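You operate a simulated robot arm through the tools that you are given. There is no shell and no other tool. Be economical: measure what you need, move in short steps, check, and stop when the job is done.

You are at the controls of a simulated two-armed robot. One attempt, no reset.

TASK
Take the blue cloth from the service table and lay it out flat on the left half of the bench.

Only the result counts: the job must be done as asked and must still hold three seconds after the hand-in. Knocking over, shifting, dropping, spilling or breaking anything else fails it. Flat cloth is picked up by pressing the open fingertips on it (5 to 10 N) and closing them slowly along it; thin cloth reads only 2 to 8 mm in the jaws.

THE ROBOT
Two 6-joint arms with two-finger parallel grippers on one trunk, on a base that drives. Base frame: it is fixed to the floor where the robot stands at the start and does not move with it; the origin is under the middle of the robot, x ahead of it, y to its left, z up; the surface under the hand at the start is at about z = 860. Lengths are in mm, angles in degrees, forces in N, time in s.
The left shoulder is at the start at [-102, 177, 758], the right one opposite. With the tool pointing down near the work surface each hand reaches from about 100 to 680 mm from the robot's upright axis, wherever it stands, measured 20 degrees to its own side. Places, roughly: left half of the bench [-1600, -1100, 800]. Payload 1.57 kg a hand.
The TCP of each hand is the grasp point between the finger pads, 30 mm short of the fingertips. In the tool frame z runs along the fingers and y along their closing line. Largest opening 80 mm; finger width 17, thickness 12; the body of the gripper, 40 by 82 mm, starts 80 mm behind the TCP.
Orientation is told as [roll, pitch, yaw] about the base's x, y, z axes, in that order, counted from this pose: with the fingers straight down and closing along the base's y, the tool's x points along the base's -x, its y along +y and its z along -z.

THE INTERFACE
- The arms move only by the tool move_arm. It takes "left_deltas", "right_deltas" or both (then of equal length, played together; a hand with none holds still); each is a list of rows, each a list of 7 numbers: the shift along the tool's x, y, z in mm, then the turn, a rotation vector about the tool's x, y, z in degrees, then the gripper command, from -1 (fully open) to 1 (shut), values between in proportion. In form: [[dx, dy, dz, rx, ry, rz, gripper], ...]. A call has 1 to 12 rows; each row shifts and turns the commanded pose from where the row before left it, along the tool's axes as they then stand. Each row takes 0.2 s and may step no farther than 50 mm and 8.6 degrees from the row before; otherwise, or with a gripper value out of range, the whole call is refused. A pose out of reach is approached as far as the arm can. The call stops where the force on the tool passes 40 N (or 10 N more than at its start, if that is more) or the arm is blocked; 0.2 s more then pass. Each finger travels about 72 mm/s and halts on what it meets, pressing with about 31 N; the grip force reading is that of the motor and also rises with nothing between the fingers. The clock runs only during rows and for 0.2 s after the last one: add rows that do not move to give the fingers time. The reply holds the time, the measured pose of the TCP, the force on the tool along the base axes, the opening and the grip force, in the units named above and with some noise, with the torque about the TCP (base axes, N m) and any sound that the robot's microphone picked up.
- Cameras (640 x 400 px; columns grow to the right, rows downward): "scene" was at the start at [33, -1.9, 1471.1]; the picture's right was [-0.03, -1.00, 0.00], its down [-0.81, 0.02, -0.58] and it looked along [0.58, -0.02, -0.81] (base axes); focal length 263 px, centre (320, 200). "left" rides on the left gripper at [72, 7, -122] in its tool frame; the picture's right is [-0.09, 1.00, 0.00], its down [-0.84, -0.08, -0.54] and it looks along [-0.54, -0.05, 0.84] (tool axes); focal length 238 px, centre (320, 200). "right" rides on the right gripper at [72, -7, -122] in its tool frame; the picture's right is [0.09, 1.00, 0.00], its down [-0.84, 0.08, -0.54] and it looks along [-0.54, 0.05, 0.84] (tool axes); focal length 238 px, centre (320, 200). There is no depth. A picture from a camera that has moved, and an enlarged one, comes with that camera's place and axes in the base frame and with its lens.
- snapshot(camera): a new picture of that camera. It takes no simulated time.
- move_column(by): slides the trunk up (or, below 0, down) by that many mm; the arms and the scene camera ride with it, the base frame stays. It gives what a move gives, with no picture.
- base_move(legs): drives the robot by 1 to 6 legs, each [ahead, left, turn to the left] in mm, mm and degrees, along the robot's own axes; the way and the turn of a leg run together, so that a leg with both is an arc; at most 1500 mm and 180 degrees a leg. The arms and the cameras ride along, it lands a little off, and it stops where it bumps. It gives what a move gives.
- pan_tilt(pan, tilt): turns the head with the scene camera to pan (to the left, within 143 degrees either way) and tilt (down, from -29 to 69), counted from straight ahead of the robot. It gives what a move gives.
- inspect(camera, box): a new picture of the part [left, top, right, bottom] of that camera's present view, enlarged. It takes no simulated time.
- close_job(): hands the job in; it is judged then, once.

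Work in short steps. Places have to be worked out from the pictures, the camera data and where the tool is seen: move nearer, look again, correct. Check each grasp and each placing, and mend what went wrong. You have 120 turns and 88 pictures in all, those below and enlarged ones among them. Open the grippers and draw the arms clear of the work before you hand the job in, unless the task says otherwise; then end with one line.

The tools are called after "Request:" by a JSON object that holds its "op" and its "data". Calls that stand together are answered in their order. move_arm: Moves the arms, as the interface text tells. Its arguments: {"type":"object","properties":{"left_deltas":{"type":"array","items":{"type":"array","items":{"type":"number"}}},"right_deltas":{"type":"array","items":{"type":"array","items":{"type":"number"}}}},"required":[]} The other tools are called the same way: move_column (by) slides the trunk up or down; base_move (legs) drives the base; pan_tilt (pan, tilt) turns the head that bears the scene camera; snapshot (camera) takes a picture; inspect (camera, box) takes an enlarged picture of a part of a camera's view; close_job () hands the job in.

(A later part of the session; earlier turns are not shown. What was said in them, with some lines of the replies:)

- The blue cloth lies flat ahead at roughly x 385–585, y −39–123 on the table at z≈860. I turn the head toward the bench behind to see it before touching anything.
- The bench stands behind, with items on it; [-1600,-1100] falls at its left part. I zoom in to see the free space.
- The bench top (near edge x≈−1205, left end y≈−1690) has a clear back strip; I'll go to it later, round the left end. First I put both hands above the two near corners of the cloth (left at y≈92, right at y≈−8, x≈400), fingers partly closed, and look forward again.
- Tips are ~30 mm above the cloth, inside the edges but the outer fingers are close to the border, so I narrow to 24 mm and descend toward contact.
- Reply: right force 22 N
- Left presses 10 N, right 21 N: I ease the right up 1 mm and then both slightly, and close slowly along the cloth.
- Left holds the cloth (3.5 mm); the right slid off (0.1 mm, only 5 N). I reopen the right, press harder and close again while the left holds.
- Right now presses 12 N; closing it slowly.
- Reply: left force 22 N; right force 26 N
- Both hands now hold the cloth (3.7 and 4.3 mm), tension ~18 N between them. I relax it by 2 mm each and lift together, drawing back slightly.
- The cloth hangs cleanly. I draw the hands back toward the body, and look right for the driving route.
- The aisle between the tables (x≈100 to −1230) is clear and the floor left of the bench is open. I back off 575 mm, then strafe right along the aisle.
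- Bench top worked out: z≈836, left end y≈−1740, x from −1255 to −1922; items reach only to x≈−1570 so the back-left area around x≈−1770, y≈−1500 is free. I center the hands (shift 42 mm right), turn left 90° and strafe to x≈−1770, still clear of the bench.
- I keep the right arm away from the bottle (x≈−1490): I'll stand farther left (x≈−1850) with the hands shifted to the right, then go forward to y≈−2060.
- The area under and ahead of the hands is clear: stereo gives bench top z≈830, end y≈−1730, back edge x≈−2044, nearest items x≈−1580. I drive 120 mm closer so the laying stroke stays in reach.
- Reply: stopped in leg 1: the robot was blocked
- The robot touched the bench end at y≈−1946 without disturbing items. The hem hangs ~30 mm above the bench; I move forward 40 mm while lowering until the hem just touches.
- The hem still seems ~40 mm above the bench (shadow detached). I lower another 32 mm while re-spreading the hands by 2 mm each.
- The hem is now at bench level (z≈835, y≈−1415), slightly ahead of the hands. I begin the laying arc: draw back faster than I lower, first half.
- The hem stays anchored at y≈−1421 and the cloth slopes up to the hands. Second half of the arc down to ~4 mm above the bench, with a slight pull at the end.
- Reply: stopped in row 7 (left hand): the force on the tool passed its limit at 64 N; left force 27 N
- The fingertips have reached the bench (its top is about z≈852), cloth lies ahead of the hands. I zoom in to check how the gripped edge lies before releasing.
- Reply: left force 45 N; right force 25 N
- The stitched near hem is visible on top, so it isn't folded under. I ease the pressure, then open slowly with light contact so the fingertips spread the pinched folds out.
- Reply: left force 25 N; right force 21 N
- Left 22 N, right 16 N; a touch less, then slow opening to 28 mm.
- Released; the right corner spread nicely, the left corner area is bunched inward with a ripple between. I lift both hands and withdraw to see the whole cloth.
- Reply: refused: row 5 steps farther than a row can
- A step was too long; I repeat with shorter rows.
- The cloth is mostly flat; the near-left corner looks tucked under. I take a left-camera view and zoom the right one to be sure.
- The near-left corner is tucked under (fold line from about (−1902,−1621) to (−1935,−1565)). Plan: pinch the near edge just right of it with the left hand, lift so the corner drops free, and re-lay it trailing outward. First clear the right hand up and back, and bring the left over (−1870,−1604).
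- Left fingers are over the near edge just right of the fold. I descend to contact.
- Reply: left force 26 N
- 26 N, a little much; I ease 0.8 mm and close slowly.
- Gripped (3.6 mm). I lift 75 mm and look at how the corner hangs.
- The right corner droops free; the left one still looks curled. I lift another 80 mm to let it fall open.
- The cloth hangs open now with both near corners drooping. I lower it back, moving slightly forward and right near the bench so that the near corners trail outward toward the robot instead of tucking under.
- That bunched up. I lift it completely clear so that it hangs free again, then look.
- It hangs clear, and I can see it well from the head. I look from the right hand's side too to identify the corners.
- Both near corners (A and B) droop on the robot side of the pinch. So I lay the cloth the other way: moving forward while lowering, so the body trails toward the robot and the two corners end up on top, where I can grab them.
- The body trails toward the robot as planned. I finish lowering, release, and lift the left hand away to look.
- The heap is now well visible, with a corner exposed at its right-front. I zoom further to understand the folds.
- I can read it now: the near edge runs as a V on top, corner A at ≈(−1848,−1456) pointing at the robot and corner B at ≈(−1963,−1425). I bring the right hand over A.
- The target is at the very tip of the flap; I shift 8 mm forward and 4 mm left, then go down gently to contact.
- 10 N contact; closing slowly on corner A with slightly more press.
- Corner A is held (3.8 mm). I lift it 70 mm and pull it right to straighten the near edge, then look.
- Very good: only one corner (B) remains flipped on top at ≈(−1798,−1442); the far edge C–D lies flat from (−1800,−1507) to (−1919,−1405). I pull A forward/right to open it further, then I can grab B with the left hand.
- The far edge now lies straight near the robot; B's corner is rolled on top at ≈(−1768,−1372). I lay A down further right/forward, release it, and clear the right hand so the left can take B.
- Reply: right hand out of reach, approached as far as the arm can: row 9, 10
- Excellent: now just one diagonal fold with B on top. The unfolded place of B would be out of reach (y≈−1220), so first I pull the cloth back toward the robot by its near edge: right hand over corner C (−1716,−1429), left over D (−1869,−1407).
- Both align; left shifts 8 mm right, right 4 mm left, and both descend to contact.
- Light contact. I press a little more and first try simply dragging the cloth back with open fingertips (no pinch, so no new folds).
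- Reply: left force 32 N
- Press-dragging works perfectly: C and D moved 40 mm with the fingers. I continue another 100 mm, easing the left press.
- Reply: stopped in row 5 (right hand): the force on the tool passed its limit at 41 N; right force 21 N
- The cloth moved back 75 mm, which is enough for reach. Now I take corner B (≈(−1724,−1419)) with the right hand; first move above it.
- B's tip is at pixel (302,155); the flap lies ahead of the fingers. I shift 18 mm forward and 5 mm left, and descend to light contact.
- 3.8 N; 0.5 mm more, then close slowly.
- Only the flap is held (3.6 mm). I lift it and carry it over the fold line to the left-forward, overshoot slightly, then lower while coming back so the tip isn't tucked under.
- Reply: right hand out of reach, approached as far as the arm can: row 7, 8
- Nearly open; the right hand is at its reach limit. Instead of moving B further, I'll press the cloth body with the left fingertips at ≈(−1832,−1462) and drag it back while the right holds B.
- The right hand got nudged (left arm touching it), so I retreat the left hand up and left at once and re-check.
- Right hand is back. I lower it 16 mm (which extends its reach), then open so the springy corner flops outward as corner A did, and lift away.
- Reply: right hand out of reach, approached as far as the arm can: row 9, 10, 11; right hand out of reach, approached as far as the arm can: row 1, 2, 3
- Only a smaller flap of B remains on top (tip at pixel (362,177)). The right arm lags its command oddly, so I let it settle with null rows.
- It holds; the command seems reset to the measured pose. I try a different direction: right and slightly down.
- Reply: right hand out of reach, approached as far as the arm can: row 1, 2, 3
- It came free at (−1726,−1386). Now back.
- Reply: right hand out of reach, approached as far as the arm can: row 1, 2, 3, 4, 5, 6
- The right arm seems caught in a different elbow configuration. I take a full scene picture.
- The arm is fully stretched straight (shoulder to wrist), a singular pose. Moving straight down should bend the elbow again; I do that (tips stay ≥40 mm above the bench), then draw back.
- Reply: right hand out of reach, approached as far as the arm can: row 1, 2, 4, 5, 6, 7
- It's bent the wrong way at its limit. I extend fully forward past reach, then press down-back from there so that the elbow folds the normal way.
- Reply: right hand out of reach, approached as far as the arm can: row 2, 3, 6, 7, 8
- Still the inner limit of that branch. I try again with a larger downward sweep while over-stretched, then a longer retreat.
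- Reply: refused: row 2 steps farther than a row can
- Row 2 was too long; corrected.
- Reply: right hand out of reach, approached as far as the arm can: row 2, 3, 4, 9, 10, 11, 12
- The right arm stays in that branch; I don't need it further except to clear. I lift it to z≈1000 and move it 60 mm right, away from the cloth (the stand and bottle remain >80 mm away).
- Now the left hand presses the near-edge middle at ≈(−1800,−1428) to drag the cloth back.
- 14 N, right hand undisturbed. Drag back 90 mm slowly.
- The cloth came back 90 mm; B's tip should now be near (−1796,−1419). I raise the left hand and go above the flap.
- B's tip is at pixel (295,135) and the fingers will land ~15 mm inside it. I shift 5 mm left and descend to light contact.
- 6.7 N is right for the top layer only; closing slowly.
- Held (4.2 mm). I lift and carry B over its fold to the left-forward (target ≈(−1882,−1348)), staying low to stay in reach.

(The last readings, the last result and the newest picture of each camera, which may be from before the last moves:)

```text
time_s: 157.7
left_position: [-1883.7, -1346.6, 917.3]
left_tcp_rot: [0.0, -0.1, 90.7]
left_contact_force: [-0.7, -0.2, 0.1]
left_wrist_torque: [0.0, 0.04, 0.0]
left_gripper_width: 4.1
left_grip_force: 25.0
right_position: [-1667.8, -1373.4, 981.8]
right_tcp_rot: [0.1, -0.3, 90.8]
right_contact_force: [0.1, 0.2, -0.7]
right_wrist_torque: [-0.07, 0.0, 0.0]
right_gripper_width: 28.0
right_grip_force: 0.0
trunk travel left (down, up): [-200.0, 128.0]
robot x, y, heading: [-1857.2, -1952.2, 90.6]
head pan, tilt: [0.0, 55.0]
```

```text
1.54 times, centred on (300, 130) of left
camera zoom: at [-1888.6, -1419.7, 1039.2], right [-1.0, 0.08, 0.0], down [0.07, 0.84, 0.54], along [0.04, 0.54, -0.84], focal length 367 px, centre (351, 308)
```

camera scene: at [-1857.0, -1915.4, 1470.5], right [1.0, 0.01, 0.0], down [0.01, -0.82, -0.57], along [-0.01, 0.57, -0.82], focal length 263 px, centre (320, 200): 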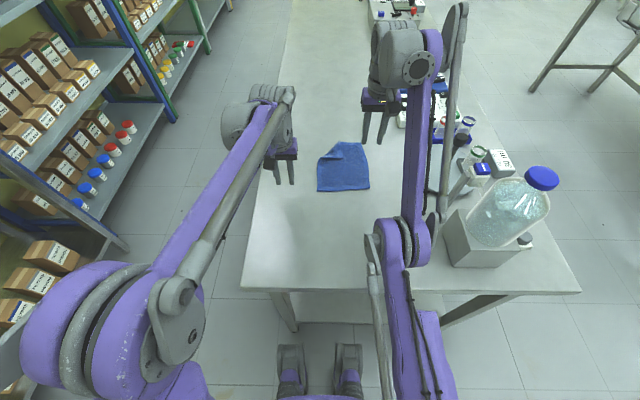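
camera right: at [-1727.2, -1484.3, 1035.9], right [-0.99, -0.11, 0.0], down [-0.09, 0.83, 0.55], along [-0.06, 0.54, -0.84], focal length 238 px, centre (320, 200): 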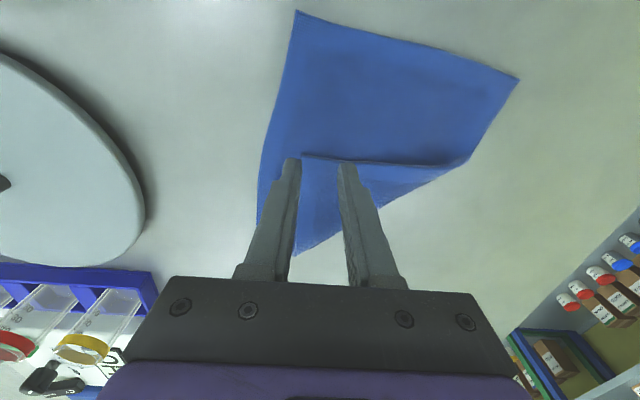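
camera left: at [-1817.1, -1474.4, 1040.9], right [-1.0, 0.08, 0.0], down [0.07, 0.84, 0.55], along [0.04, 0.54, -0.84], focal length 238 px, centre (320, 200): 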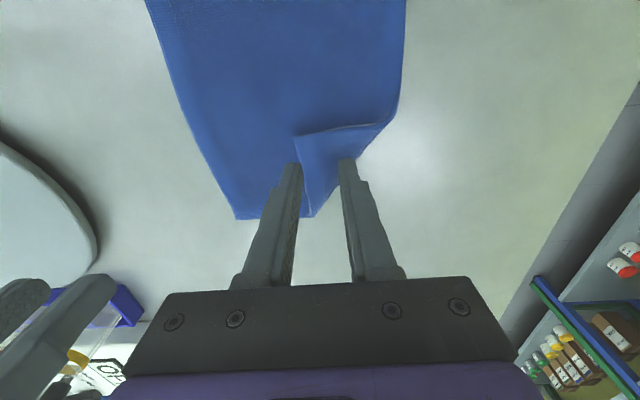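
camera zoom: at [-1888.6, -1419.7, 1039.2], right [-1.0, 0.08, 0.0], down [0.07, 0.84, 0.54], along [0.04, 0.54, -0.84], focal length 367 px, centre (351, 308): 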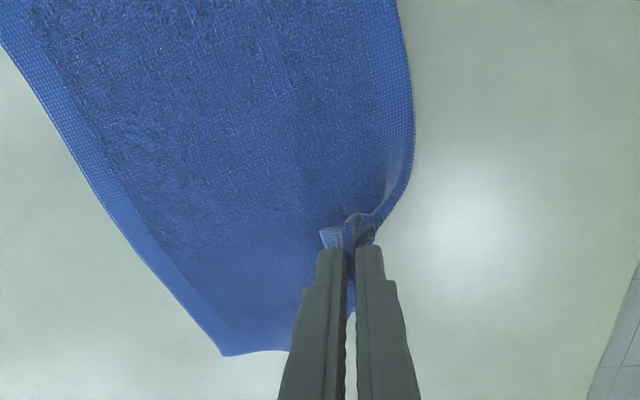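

B is carried across and the cloth is taut and flat; only the tip inside the pinch points inward. I lower it to the bench with a little give, open, and lift straight off.

Request:
{"op": "move_arm", "data": {"left_deltas": [[2, -2, 10, 0, 0, 0, 1], [2, -2, 10, 0, 0, 0, 1], [0, 0, 8, 0, 0, 0, 1], [0, 0, 0, 0, 0, 0, 0.8], [0, 0, 0, 0, 0, 0, 0.6], [0, 0, 0, 0, 0, 0, 0.3], [0, 0, -6, 0, 0, 0, 0.3], [0, 0, -12, 0, 0, 0, 0.3], [0, 0, -12, 0, 0, 0, 0.3], [0, 0, 0, 0, 0, 0, 0.3]]}}

Request:
{"op": "inspect", "data": {"camera": "left", "box": [140, 0, 460, 260]}}

```text
time_s: 159.9
left_position: [-1878.8, -1351.3, 919.4]
left_tcp_rot: [-0.1, -0.2, 90.7]
left_contact_force: [-0.4, 1.1, -0.2]
left_wrist_torque: [0.0, 0.03, 0.01]
left_gripper_width: 28.2
left_grip_force: 0.1
right_position: [-1667.0, -1373.2, 981.7]
right_tcp_rot: [0.1, -0.2, 90.8]
right_contact_force: [0.4, 0.3, 0.5]
right_wrist_torque: [0.03, 0.01, -0.01]
right_gripper_width: 28.0
right_grip_force: 0.0
trunk travel left (down, up): [-200.0, 128.0]
robot x, y, heading: [-1856.0, -1945.5, 90.7]
head pan, tilt: [0.0, 55.0]
```

```text
1.54 times, centred on (300, 130) of left
camera zoom: at [-1884.6, -1423.3, 1041.2], right [-1.0, 0.08, 0.0], down [0.07, 0.84, 0.54], along [0.04, 0.54, -0.84], focal length 367 px, centre (351, 308)
```

zoom: 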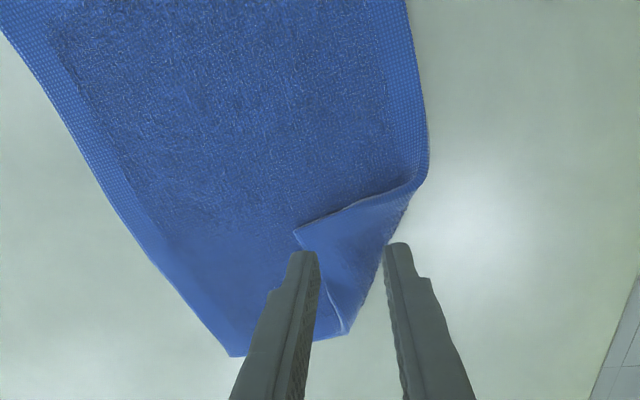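

The flap is now only ~50 mm (tip at (−1851,−1355), fold from (−1918,−1376) to (−1874,−1285)). I'll roll it out by press-dragging it outward; first I anchor the cloth with the right fingertips near (−1745,−1368).

Request:
{"op": "move_arm", "data": {"right_deltas": [[0, 20, 5, 0, 0, 0, 0.3], [0, 20, 15, 0, 0, 0, 0.3], [0, 20, 20, 0, 0, 0, 0.3], [0, 18, 25, 0, 0, 0, 0.3], [0, 0, 20, 0, 0, 0, 0.3], [0, 0, 10, 0, 0, 0, 0.3], [0, 0, 3, 0, 0, 0, 0.3], [0, 0, 0, 0, 0, 0, 0.3]]}}

```text
time_s: 161.7
left_position: [-1880.3, -1351.5, 921.4]
left_tcp_rot: [-0.1, -0.2, 90.7]
left_contact_force: [0.1, -0.5, -0.5]
left_wrist_torque: [0.0, -0.02, 0.0]
left_gripper_width: 28.3
left_grip_force: 0.0
right_position: [-1747.5, -1367.8, 898.2]
right_tcp_rot: [0.1, -0.2, 90.7]
right_contact_force: [-0.2, 0.4, 0.5]
right_wrist_torque: [-0.01, 0.01, 0.01]
right_gripper_width: 27.9
right_grip_force: 0.0
right hand out of reach, approached as far as the arm can: row 6
trunk travel left (down, up): [-200.0, 128.0]
robot x, y, heading: [-1853.7, -1949.5, 90.8]
head pan, tilt: [0.0, 55.0]
```

Its inner limit again; I move it 20 mm forward while lowering.

Request:
{"op": "move_arm", "data": {"right_deltas": [[-12, 0, 4, 0, 0, 0, 0.3], [-10, 0, 5, 0, 0, 0, 0.3], [0, 0, 4, 0, 0, 0, 0.3], [0, 0, 2, 0, 0, 0, 0.3], [0, 0, 0, 0, 0, 0, 0.3]]}}

```text
time_s: 162.3
left_position: [-1878.6, -1353.2, 917.9]
left_tcp_rot: [-0.2, -0.2, 90.6]
left_contact_force: [0.3, -0.4, 0.2]
left_wrist_torque: [0.01, 0.0, -0.03]
left_gripper_width: 28.0
left_grip_force: 0.0
right_position: [-1750.0, -1355.3, 882.1]
right_tcp_rot: [0.1, -0.1, 90.9]
right_contact_force: [-0.1, -4.3, 14.9]
right_wrist_torque: [-0.13, 0.29, 0.05]
right_gripper_width: 27.8
right_grip_force: 0.1
trunk travel left (down, up): [-200.0, 128.0]
robot x, y, heading: [-1856.0, -1948.5, 90.6]
head pan, tilt: [0.0, 55.0]
stopped in row 2 (right hand): the force on the tool passed its limit at 66 N (the readings are from after the stop); the commanded pose is now the measured one
```

The right now anchors with 15 N. Left goes onto the flap near its tip and presses.

Request:
{"op": "move_arm", "data": {"left_deltas": [[-8, -17, 5, 0, 0, 0, 0.5], [0, 0, 15, 0, 0, 0, 0.5], [0, 0, 8, 0, 0, 0, 0.5], [0, 0, 4, 0, 0, 0, 0.5], [0, 0, 0, 0, 0, 0, 0.5]]}}

```text
time_s: 163.5
left_position: [-1861.6, -1343.4, 887.1]
left_tcp_rot: [-0.1, -0.3, 90.6]
left_contact_force: [-0.1, -0.1, 1.8]
left_wrist_torque: [-0.02, -0.01, -0.02]
left_gripper_width: 19.6
left_grip_force: 0.0
right_position: [-1749.7, -1354.0, 883.3]
right_tcp_rot: [0.2, -0.1, 90.9]
right_contact_force: [0.4, -1.8, 5.8]
right_wrist_torque: [-0.03, 0.13, 0.04]
right_gripper_width: 28.1
right_grip_force: 0.0
trunk travel left (down, up): [-200.0, 128.0]
robot x, y, heading: [-1856.7, -1945.1, 90.6]
head pan, tilt: [0.0, 55.0]
```

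Light contact; I press slightly more and drag outward along (−91,+45) mm.

Request:
{"op": "move_arm", "data": {"left_deltas": [[0, 0, 0.8, 0, 0, 0, 0.5], [-4, 8, 0, 0, 0, 0, 0.5], [-4, 9, 0, 0, 0, 0, 0.5], [-4, 9, 0.1, 0, 0, 0, 0.5], [-5, 9, 0.1, 0, 0, 0, 0.5], [-5, 9, 0.2, 0, 0, 0, 0.5], [-5, 9, 0.3, 0, 0, 0, 0.5], [-5, 9, 0.3, 0, 0, 0, 0.5], [-5, 9, 0.4, 0, 0, 0, 0.5], [-4, 9, 0.4, 0, 0, 0, 0.5], [-4, 9, 0.3, 0, 0, 0, 0.5]], "right_deltas": [[0, 0, 0.5, 0, 0, 0, 0.3], [0, 0, 0, 0, 0, 0, 0.3], [0, 0, 0, 0, 0, 0, 0.3], [0, 0, 0, 0, 0, 0, 0.3], [0, 0, 0, 0, 0, 0, 0.3], [0, 0, 0, 0, 0, 0, 0.3], [0, 0, 0, 0, 0, 0, 0.3], [0, 0, 0, 0, 0, 0, 0.3], [0, 0, 0, 0, 0, 0, 0.3], [0, 0, 0, 0, 0, 0, 0.3], [0, 0, 0, 0, 0, 0, 0.3]]}}

Request:
{"op": "inspect", "data": {"camera": "left", "box": [60, 0, 460, 280]}}

```text
time_s: 165.9
left_position: [-1942.2, -1304.2, 885.9]
left_tcp_rot: [0.0, -0.1, 90.5]
left_contact_force: [0.7, -0.5, 0.7]
left_wrist_torque: [-0.03, -0.02, -0.03]
left_gripper_width: 21.1
left_grip_force: 1.1
left hand out of reach, approached as far as the arm can: row 11
right_position: [-1748.7, -1354.1, 882.7]
right_tcp_rot: [0.2, -0.3, 90.9]
right_contact_force: [1.4, -0.4, 12.8]
right_wrist_torque: [0.03, 0.24, 0.03]
right_gripper_width: 28.1
right_grip_force: 0.0
trunk travel left (down, up): [-200.0, 128.0]
robot x, y, heading: [-1856.8, -1948.1, 90.5]
head pan, tilt: [0.0, 55.0]
```

```text
1.43 times, centred on (260, 140) of left
camera zoom: at [-1948.0, -1376.0, 1007.0], right [-1.0, 0.08, 0.0], down [0.07, 0.84, 0.55], along [0.05, 0.54, -0.84], focal length 340 px, centre (406, 286)
```

zoom: 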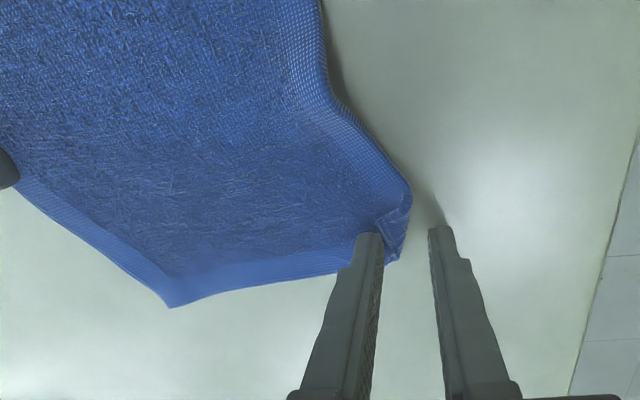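

Superb: the flap rolled out; only a ~18 mm tip at (−1932,−1312) is still turned over. I set the inner finger on that tip and drag it left once more.

Request:
{"op": "move_arm", "data": {"left_deltas": [[4, 0, -5, 0, 0, 0, 0.5], [4, -8, 0, 0, 0, 0, 0.5], [0, 0, 4, 0, 0, 0, 0.5], [0, 0, 1.5, 0, 0, 0, 0.5], [0, 0, 0, 0, 0, 0, 0.5]]}}

```text
time_s: 167.1
left_position: [-1935.5, -1311.7, 885.4]
left_tcp_rot: [-0.1, -0.4, 90.5]
left_contact_force: [-0.2, -0.2, 2.1]
left_wrist_torque: [0.0, -0.05, -0.02]
left_gripper_width: 20.4
left_grip_force: 0.6
right_position: [-1750.5, -1353.2, 882.8]
right_tcp_rot: [0.1, -0.3, 90.9]
right_contact_force: [0.9, 0.7, 11.6]
right_wrist_torque: [0.0, 0.28, 0.01]
right_gripper_width: 27.7
right_grip_force: 0.1
trunk travel left (down, up): [-200.0, 128.0]
robot x, y, heading: [-1853.1, -1948.1, 90.6]
head pan, tilt: [0.0, 55.0]
```

Request:
{"op": "move_arm", "data": {"left_deltas": [[0, 0, 1, 0, 0, 0, 0.5], [0, 4, 0, 0, 0, 0, 0.5], [0, 6, 0, 0, 0, 0, 0.5], [-1, 6, 0.2, 0, 0, 0, 0.5], [-1, 6, 0.3, 0, 0, 0, 0.5], [-1, 6, 0.3, 0, 0, 0, 0.5], [-1, 6, 0.2, 0, 0, 0, 0.5], [0, 4, 0, 0, 0, 0, 0.5], [0, 0, -10, 0, 0, 0, 0.5], [5, 0, -15, 0, 0, 0, 0.5], [15, 15, 0, 0, 0, 0, 0.5]]}}

Request:
{"op": "inspect", "data": {"camera": "left", "box": [60, 0, 460, 280]}}

```text
time_s: 169.5
left_position: [-1987.9, -1326.9, 906.3]
left_tcp_rot: [-0.1, -0.2, 90.7]
left_contact_force: [0.1, -0.3, 0.1]
left_wrist_torque: [0.03, 0.01, 0.02]
left_gripper_width: 20.0
left_grip_force: 0.0
right_position: [-1750.3, -1353.3, 882.9]
right_tcp_rot: [0.2, -0.3, 90.9]
right_contact_force: [-1.5, -1.3, 12.9]
right_wrist_torque: [-0.07, 0.34, -0.01]
right_gripper_width: 29.3
right_grip_force: 1.2
trunk travel left (down, up): [-200.0, 128.0]
robot x, y, heading: [-1854.9, -1949.7, 90.7]
head pan, tilt: [0.0, 55.0]
```

```text
1.43 times, centred on (260, 140) of left
camera zoom: at [-1993.3, -1399.6, 1028.8], right [-1.0, 0.08, 0.0], down [0.07, 0.84, 0.55], along [0.05, 0.54, -0.84], focal length 340 px, centre (406, 286)
```

zoom: 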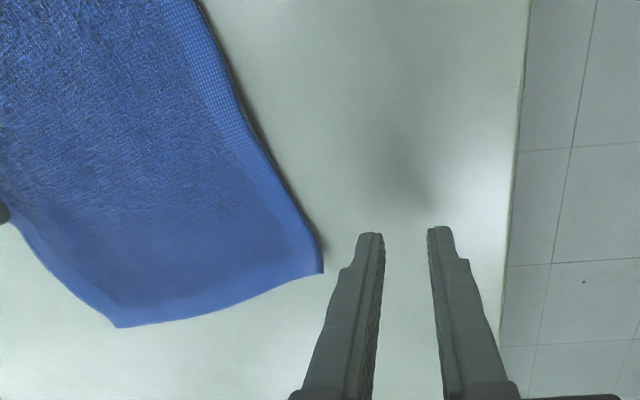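

B is fully unfolded. I lift the right hand straight off the cloth, pull the left back, and check the whole cloth.

Request:
{"op": "move_arm", "data": {"right_deltas": [[0, 0, -8, 0, 0, 0, 0.3], [0, 0, -20, 0, 0, 0, 0.3], [3, 0, -25, 0, 0, 0, 0.3], [5, -10, -25, 0, 0, 0, 0.3], [8, -25, -20, 0, 0, 0, 0.3], [0, -30, 0, 0, 0, 0, 0.3], [0, -20, 0, 0, 0, 0, 0.3]], "left_deltas": [[0, 10, -10, 0, 0, 0, 0.5], [20, 10, -20, 0, 0, 0, 0.5], [30, 0, -20, 0, 0, 0, 0.5], [40, 0, 0, 0, 0, 0, 0.5], [40, 0, 0, 0, 0, 0, 0.5], [40, 0, 0, 0, 0, 0, 0.5], [0, 0, 0, 0, 0, 0, 0.5]]}}

Request:
{"op": "inspect", "data": {"camera": "scene", "box": [250, 120, 400, 240]}}

```text
time_s: 171.1
left_position: [-2005.7, -1496.5, 956.4]
left_tcp_rot: [-0.1, -0.3, 90.6]
left_contact_force: [-1.0, -0.1, 0.3]
left_wrist_torque: [0.04, 0.0, 0.03]
left_gripper_width: 20.0
left_grip_force: 0.1
right_position: [-1663.4, -1368.0, 980.4]
right_tcp_rot: [0.2, -0.2, 90.9]
right_contact_force: [0.2, 0.5, 0.4]
right_wrist_torque: [-0.03, 0.04, 0.0]
right_gripper_width: 28.2
right_grip_force: 0.0
trunk travel left (down, up): [-200.0, 128.0]
robot x, y, heading: [-1858.1, -1949.7, 90.7]
head pan, tilt: [0.0, 55.0]
```

```text
3.33 times, centred on (325, 180) of scene
camera zoom: at [-1856.5, -1914.2, 1470.4], right [1.0, 0.01, 0.0], down [0.01, -0.82, -0.57], along [-0.01, 0.57, -0.82], focal length 877 px, centre (303, 267)
```

zoom: 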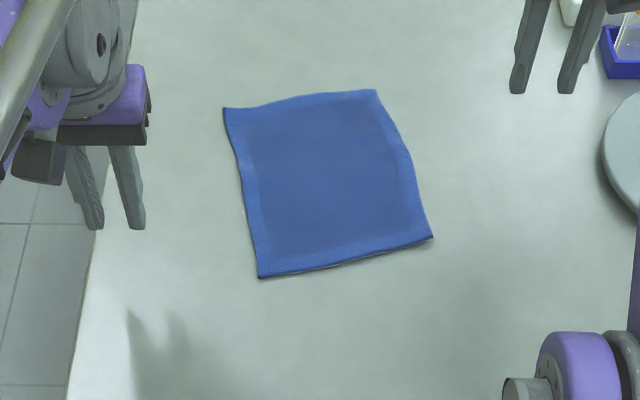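

The cloth lies open and flat, all four corners out (about 155×200 mm, y −1493…−1265, x −1944…−1751), well on the left half. I bring the right hand a bit left (high above the cloth) to pass clear of the bottle, then back the robot off.

Request:
{"op": "move_arm", "data": {"right_deltas": [[0, 20, 0, 0, 0, 0, 0.3], [0, 20, 0, 0, 0, 0, 0.3], [0, 20, 0, 0, 0, 0, 0.3], [0, 0, 0, 0, 0, 0, 0.3]]}}

Request:
{"op": "base_move", "data": {"legs": [[-400, 0, 0]]}}

Request:
{"op": "pan_tilt", "data": {"pan": 0, "tilt": 40}}

Request:
{"op": "snapshot", "data": {"camera": "scene"}}

```text
time_s: 172.1
left_position: [-2007.0, -1497.0, 957.5]
left_tcp_rot: [-0.1, -0.2, 90.5]
left_contact_force: [0.5, 0.2, -0.1]
left_wrist_torque: [-0.03, 0.0, -0.02]
left_gripper_width: 19.9
left_grip_force: 0.0
right_position: [-1724.1, -1369.3, 979.1]
right_tcp_rot: [0.2, -0.1, 90.8]
right_contact_force: [-0.2, 0.1, -0.2]
right_wrist_torque: [0.01, -0.01, 0.01]
right_gripper_width: 28.1
right_grip_force: 0.0
trunk travel left (down, up): [-200.0, 128.0]
robot x, y, heading: [-1855.9, -1947.0, 90.9]
head pan, tilt: [0.0, 55.0]
```

```text
time_s: 174.6
left_position: [-2001.8, -1901.5, 956.9]
left_tcp_rot: [-0.1, -0.3, 90.6]
left_contact_force: [-0.9, 0.1, -0.3]
left_wrist_torque: [0.05, 0.02, 0.01]
left_gripper_width: 19.8
left_grip_force: 0.0
right_position: [-1718.8, -1774.0, 980.4]
right_tcp_rot: [0.2, -0.1, 90.9]
right_contact_force: [0.7, -0.8, -0.9]
right_wrist_torque: [0.05, 0.02, 0.03]
right_gripper_width: 28.1
right_grip_force: 0.1
trunk travel left (down, up): [-200.0, 128.0]
robot x, y, heading: [-1851.4, -2351.9, 90.9]
head pan, tilt: [0.0, 55.0]
```

```text
time_s: 175.4
left_position: [-2002.1, -1901.3, 956.8]
left_tcp_rot: [-0.1, -0.1, 90.7]
left_contact_force: [0.0, -0.2, -0.3]
left_wrist_torque: [-0.02, 0.04, 0.03]
left_gripper_width: 20.0
left_grip_force: 0.0
right_position: [-1719.1, -1773.0, 979.1]
right_tcp_rot: [0.2, 0.0, 90.9]
right_contact_force: [0.2, 0.0, 0.5]
right_wrist_torque: [0.01, 0.01, 0.03]
right_gripper_width: 28.3
right_grip_force: 0.0
trunk travel left (down, up): [-200.0, 128.0]
robot x, y, heading: [-1847.5, -2353.3, 90.6]
head pan, tilt: [0.0, 40.0]
```

```text
4 pictures are left
camera scene: at [-1852.2, -2305.6, 1491.1], right [1.0, 0.01, 0.0], down [0.01, -0.64, -0.77], along [-0.01, 0.77, -0.64], focal length 263 px, centre (320, 200)
```

scene: 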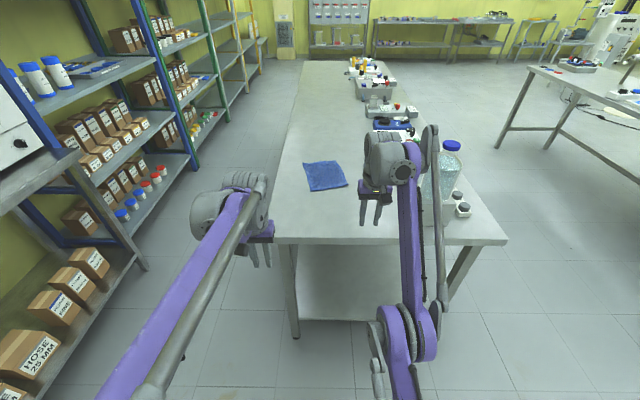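

Everything stands and the cloth lies flat. I open both grippers, back off another 200 mm, and take a last zoom.

Request:
{"op": "base_move", "data": {"legs": [[-200, 0, 0]]}}

Request:
{"op": "move_arm", "data": {"left_deltas": [[0, 0, 0, 0, 0, 0, -1], [0, 0, 0, 0, 0, 0, -1], [0, 0, 0, 0, 0, 0, -1]], "right_deltas": [[0, 0, 0, 0, 0, 0, -1], [0, 0, 0, 0, 0, 0, -1], [0, 0, 0, 0, 0, 0, -1]]}}

Request:
{"op": "inspect", "data": {"camera": "scene", "box": [240, 90, 480, 240]}}

```text
time_s: 177.0
left_position: [-1996.9, -2098.3, 957.8]
left_tcp_rot: [-0.2, -0.3, 90.3]
left_contact_force: [-0.3, -0.5, 0.4]
left_wrist_torque: [0.01, 0.0, -0.02]
left_gripper_width: 20.1
left_grip_force: 0.0
right_position: [-1714.3, -1970.7, 981.6]
right_tcp_rot: [0.1, 0.0, 90.7]
right_contact_force: [0.2, -0.7, 0.1]
right_wrist_torque: [0.0, 0.0, 0.01]
right_gripper_width: 28.0
right_grip_force: 0.1
trunk travel left (down, up): [-200.0, 128.0]
robot x, y, heading: [-1847.7, -2551.8, 90.2]
head pan, tilt: [0.0, 40.0]
```

```text
time_s: 177.8
left_position: [-1996.5, -2096.8, 956.1]
left_tcp_rot: [-0.2, -0.2, 90.3]
left_contact_force: [0.0, -0.1, -0.5]
left_wrist_torque: [-0.01, -0.02, 0.01]
left_gripper_width: 79.9
left_grip_force: 0.1
right_position: [-1713.6, -1970.4, 979.3]
right_tcp_rot: [0.2, -0.1, 90.7]
right_contact_force: [-0.3, -0.1, 0.2]
right_wrist_torque: [0.01, -0.02, -0.01]
right_gripper_width: 79.9
right_grip_force: 0.1
trunk travel left (down, up): [-200.0, 128.0]
robot x, y, heading: [-1850.6, -2548.1, 90.3]
head pan, tilt: [0.0, 40.0]
```

```text
2.67 times, centred on (360, 165) of scene
camera zoom: at [-1850.1, -2502.9, 1491.1], right [1.0, 0.01, 0.0], down [0.0, -0.64, -0.77], along [-0.01, 0.77, -0.64], focal length 702 px, centre (213, 293)
```

zoom: 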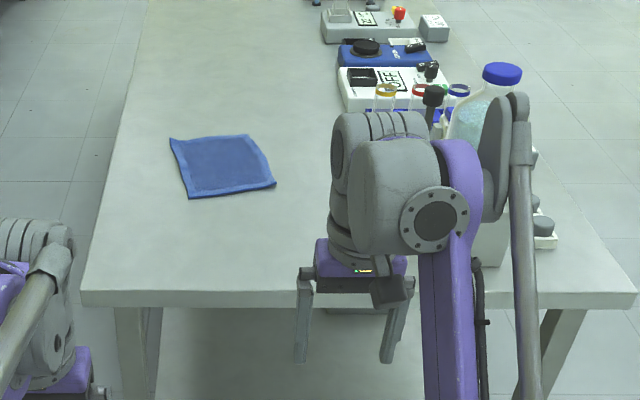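

The cloth is flat on the bench, all items are upright, and the hands are clear and open; I hand in.

Request:
{"op": "close_job", "data": {}}

```text
The job is handed in.
```

The blue cloth is laid out flat on the left half of the bench, with all four corners open. Both grippers are open and clear of it, and nothing else looked moved or knocked over in the last picture.
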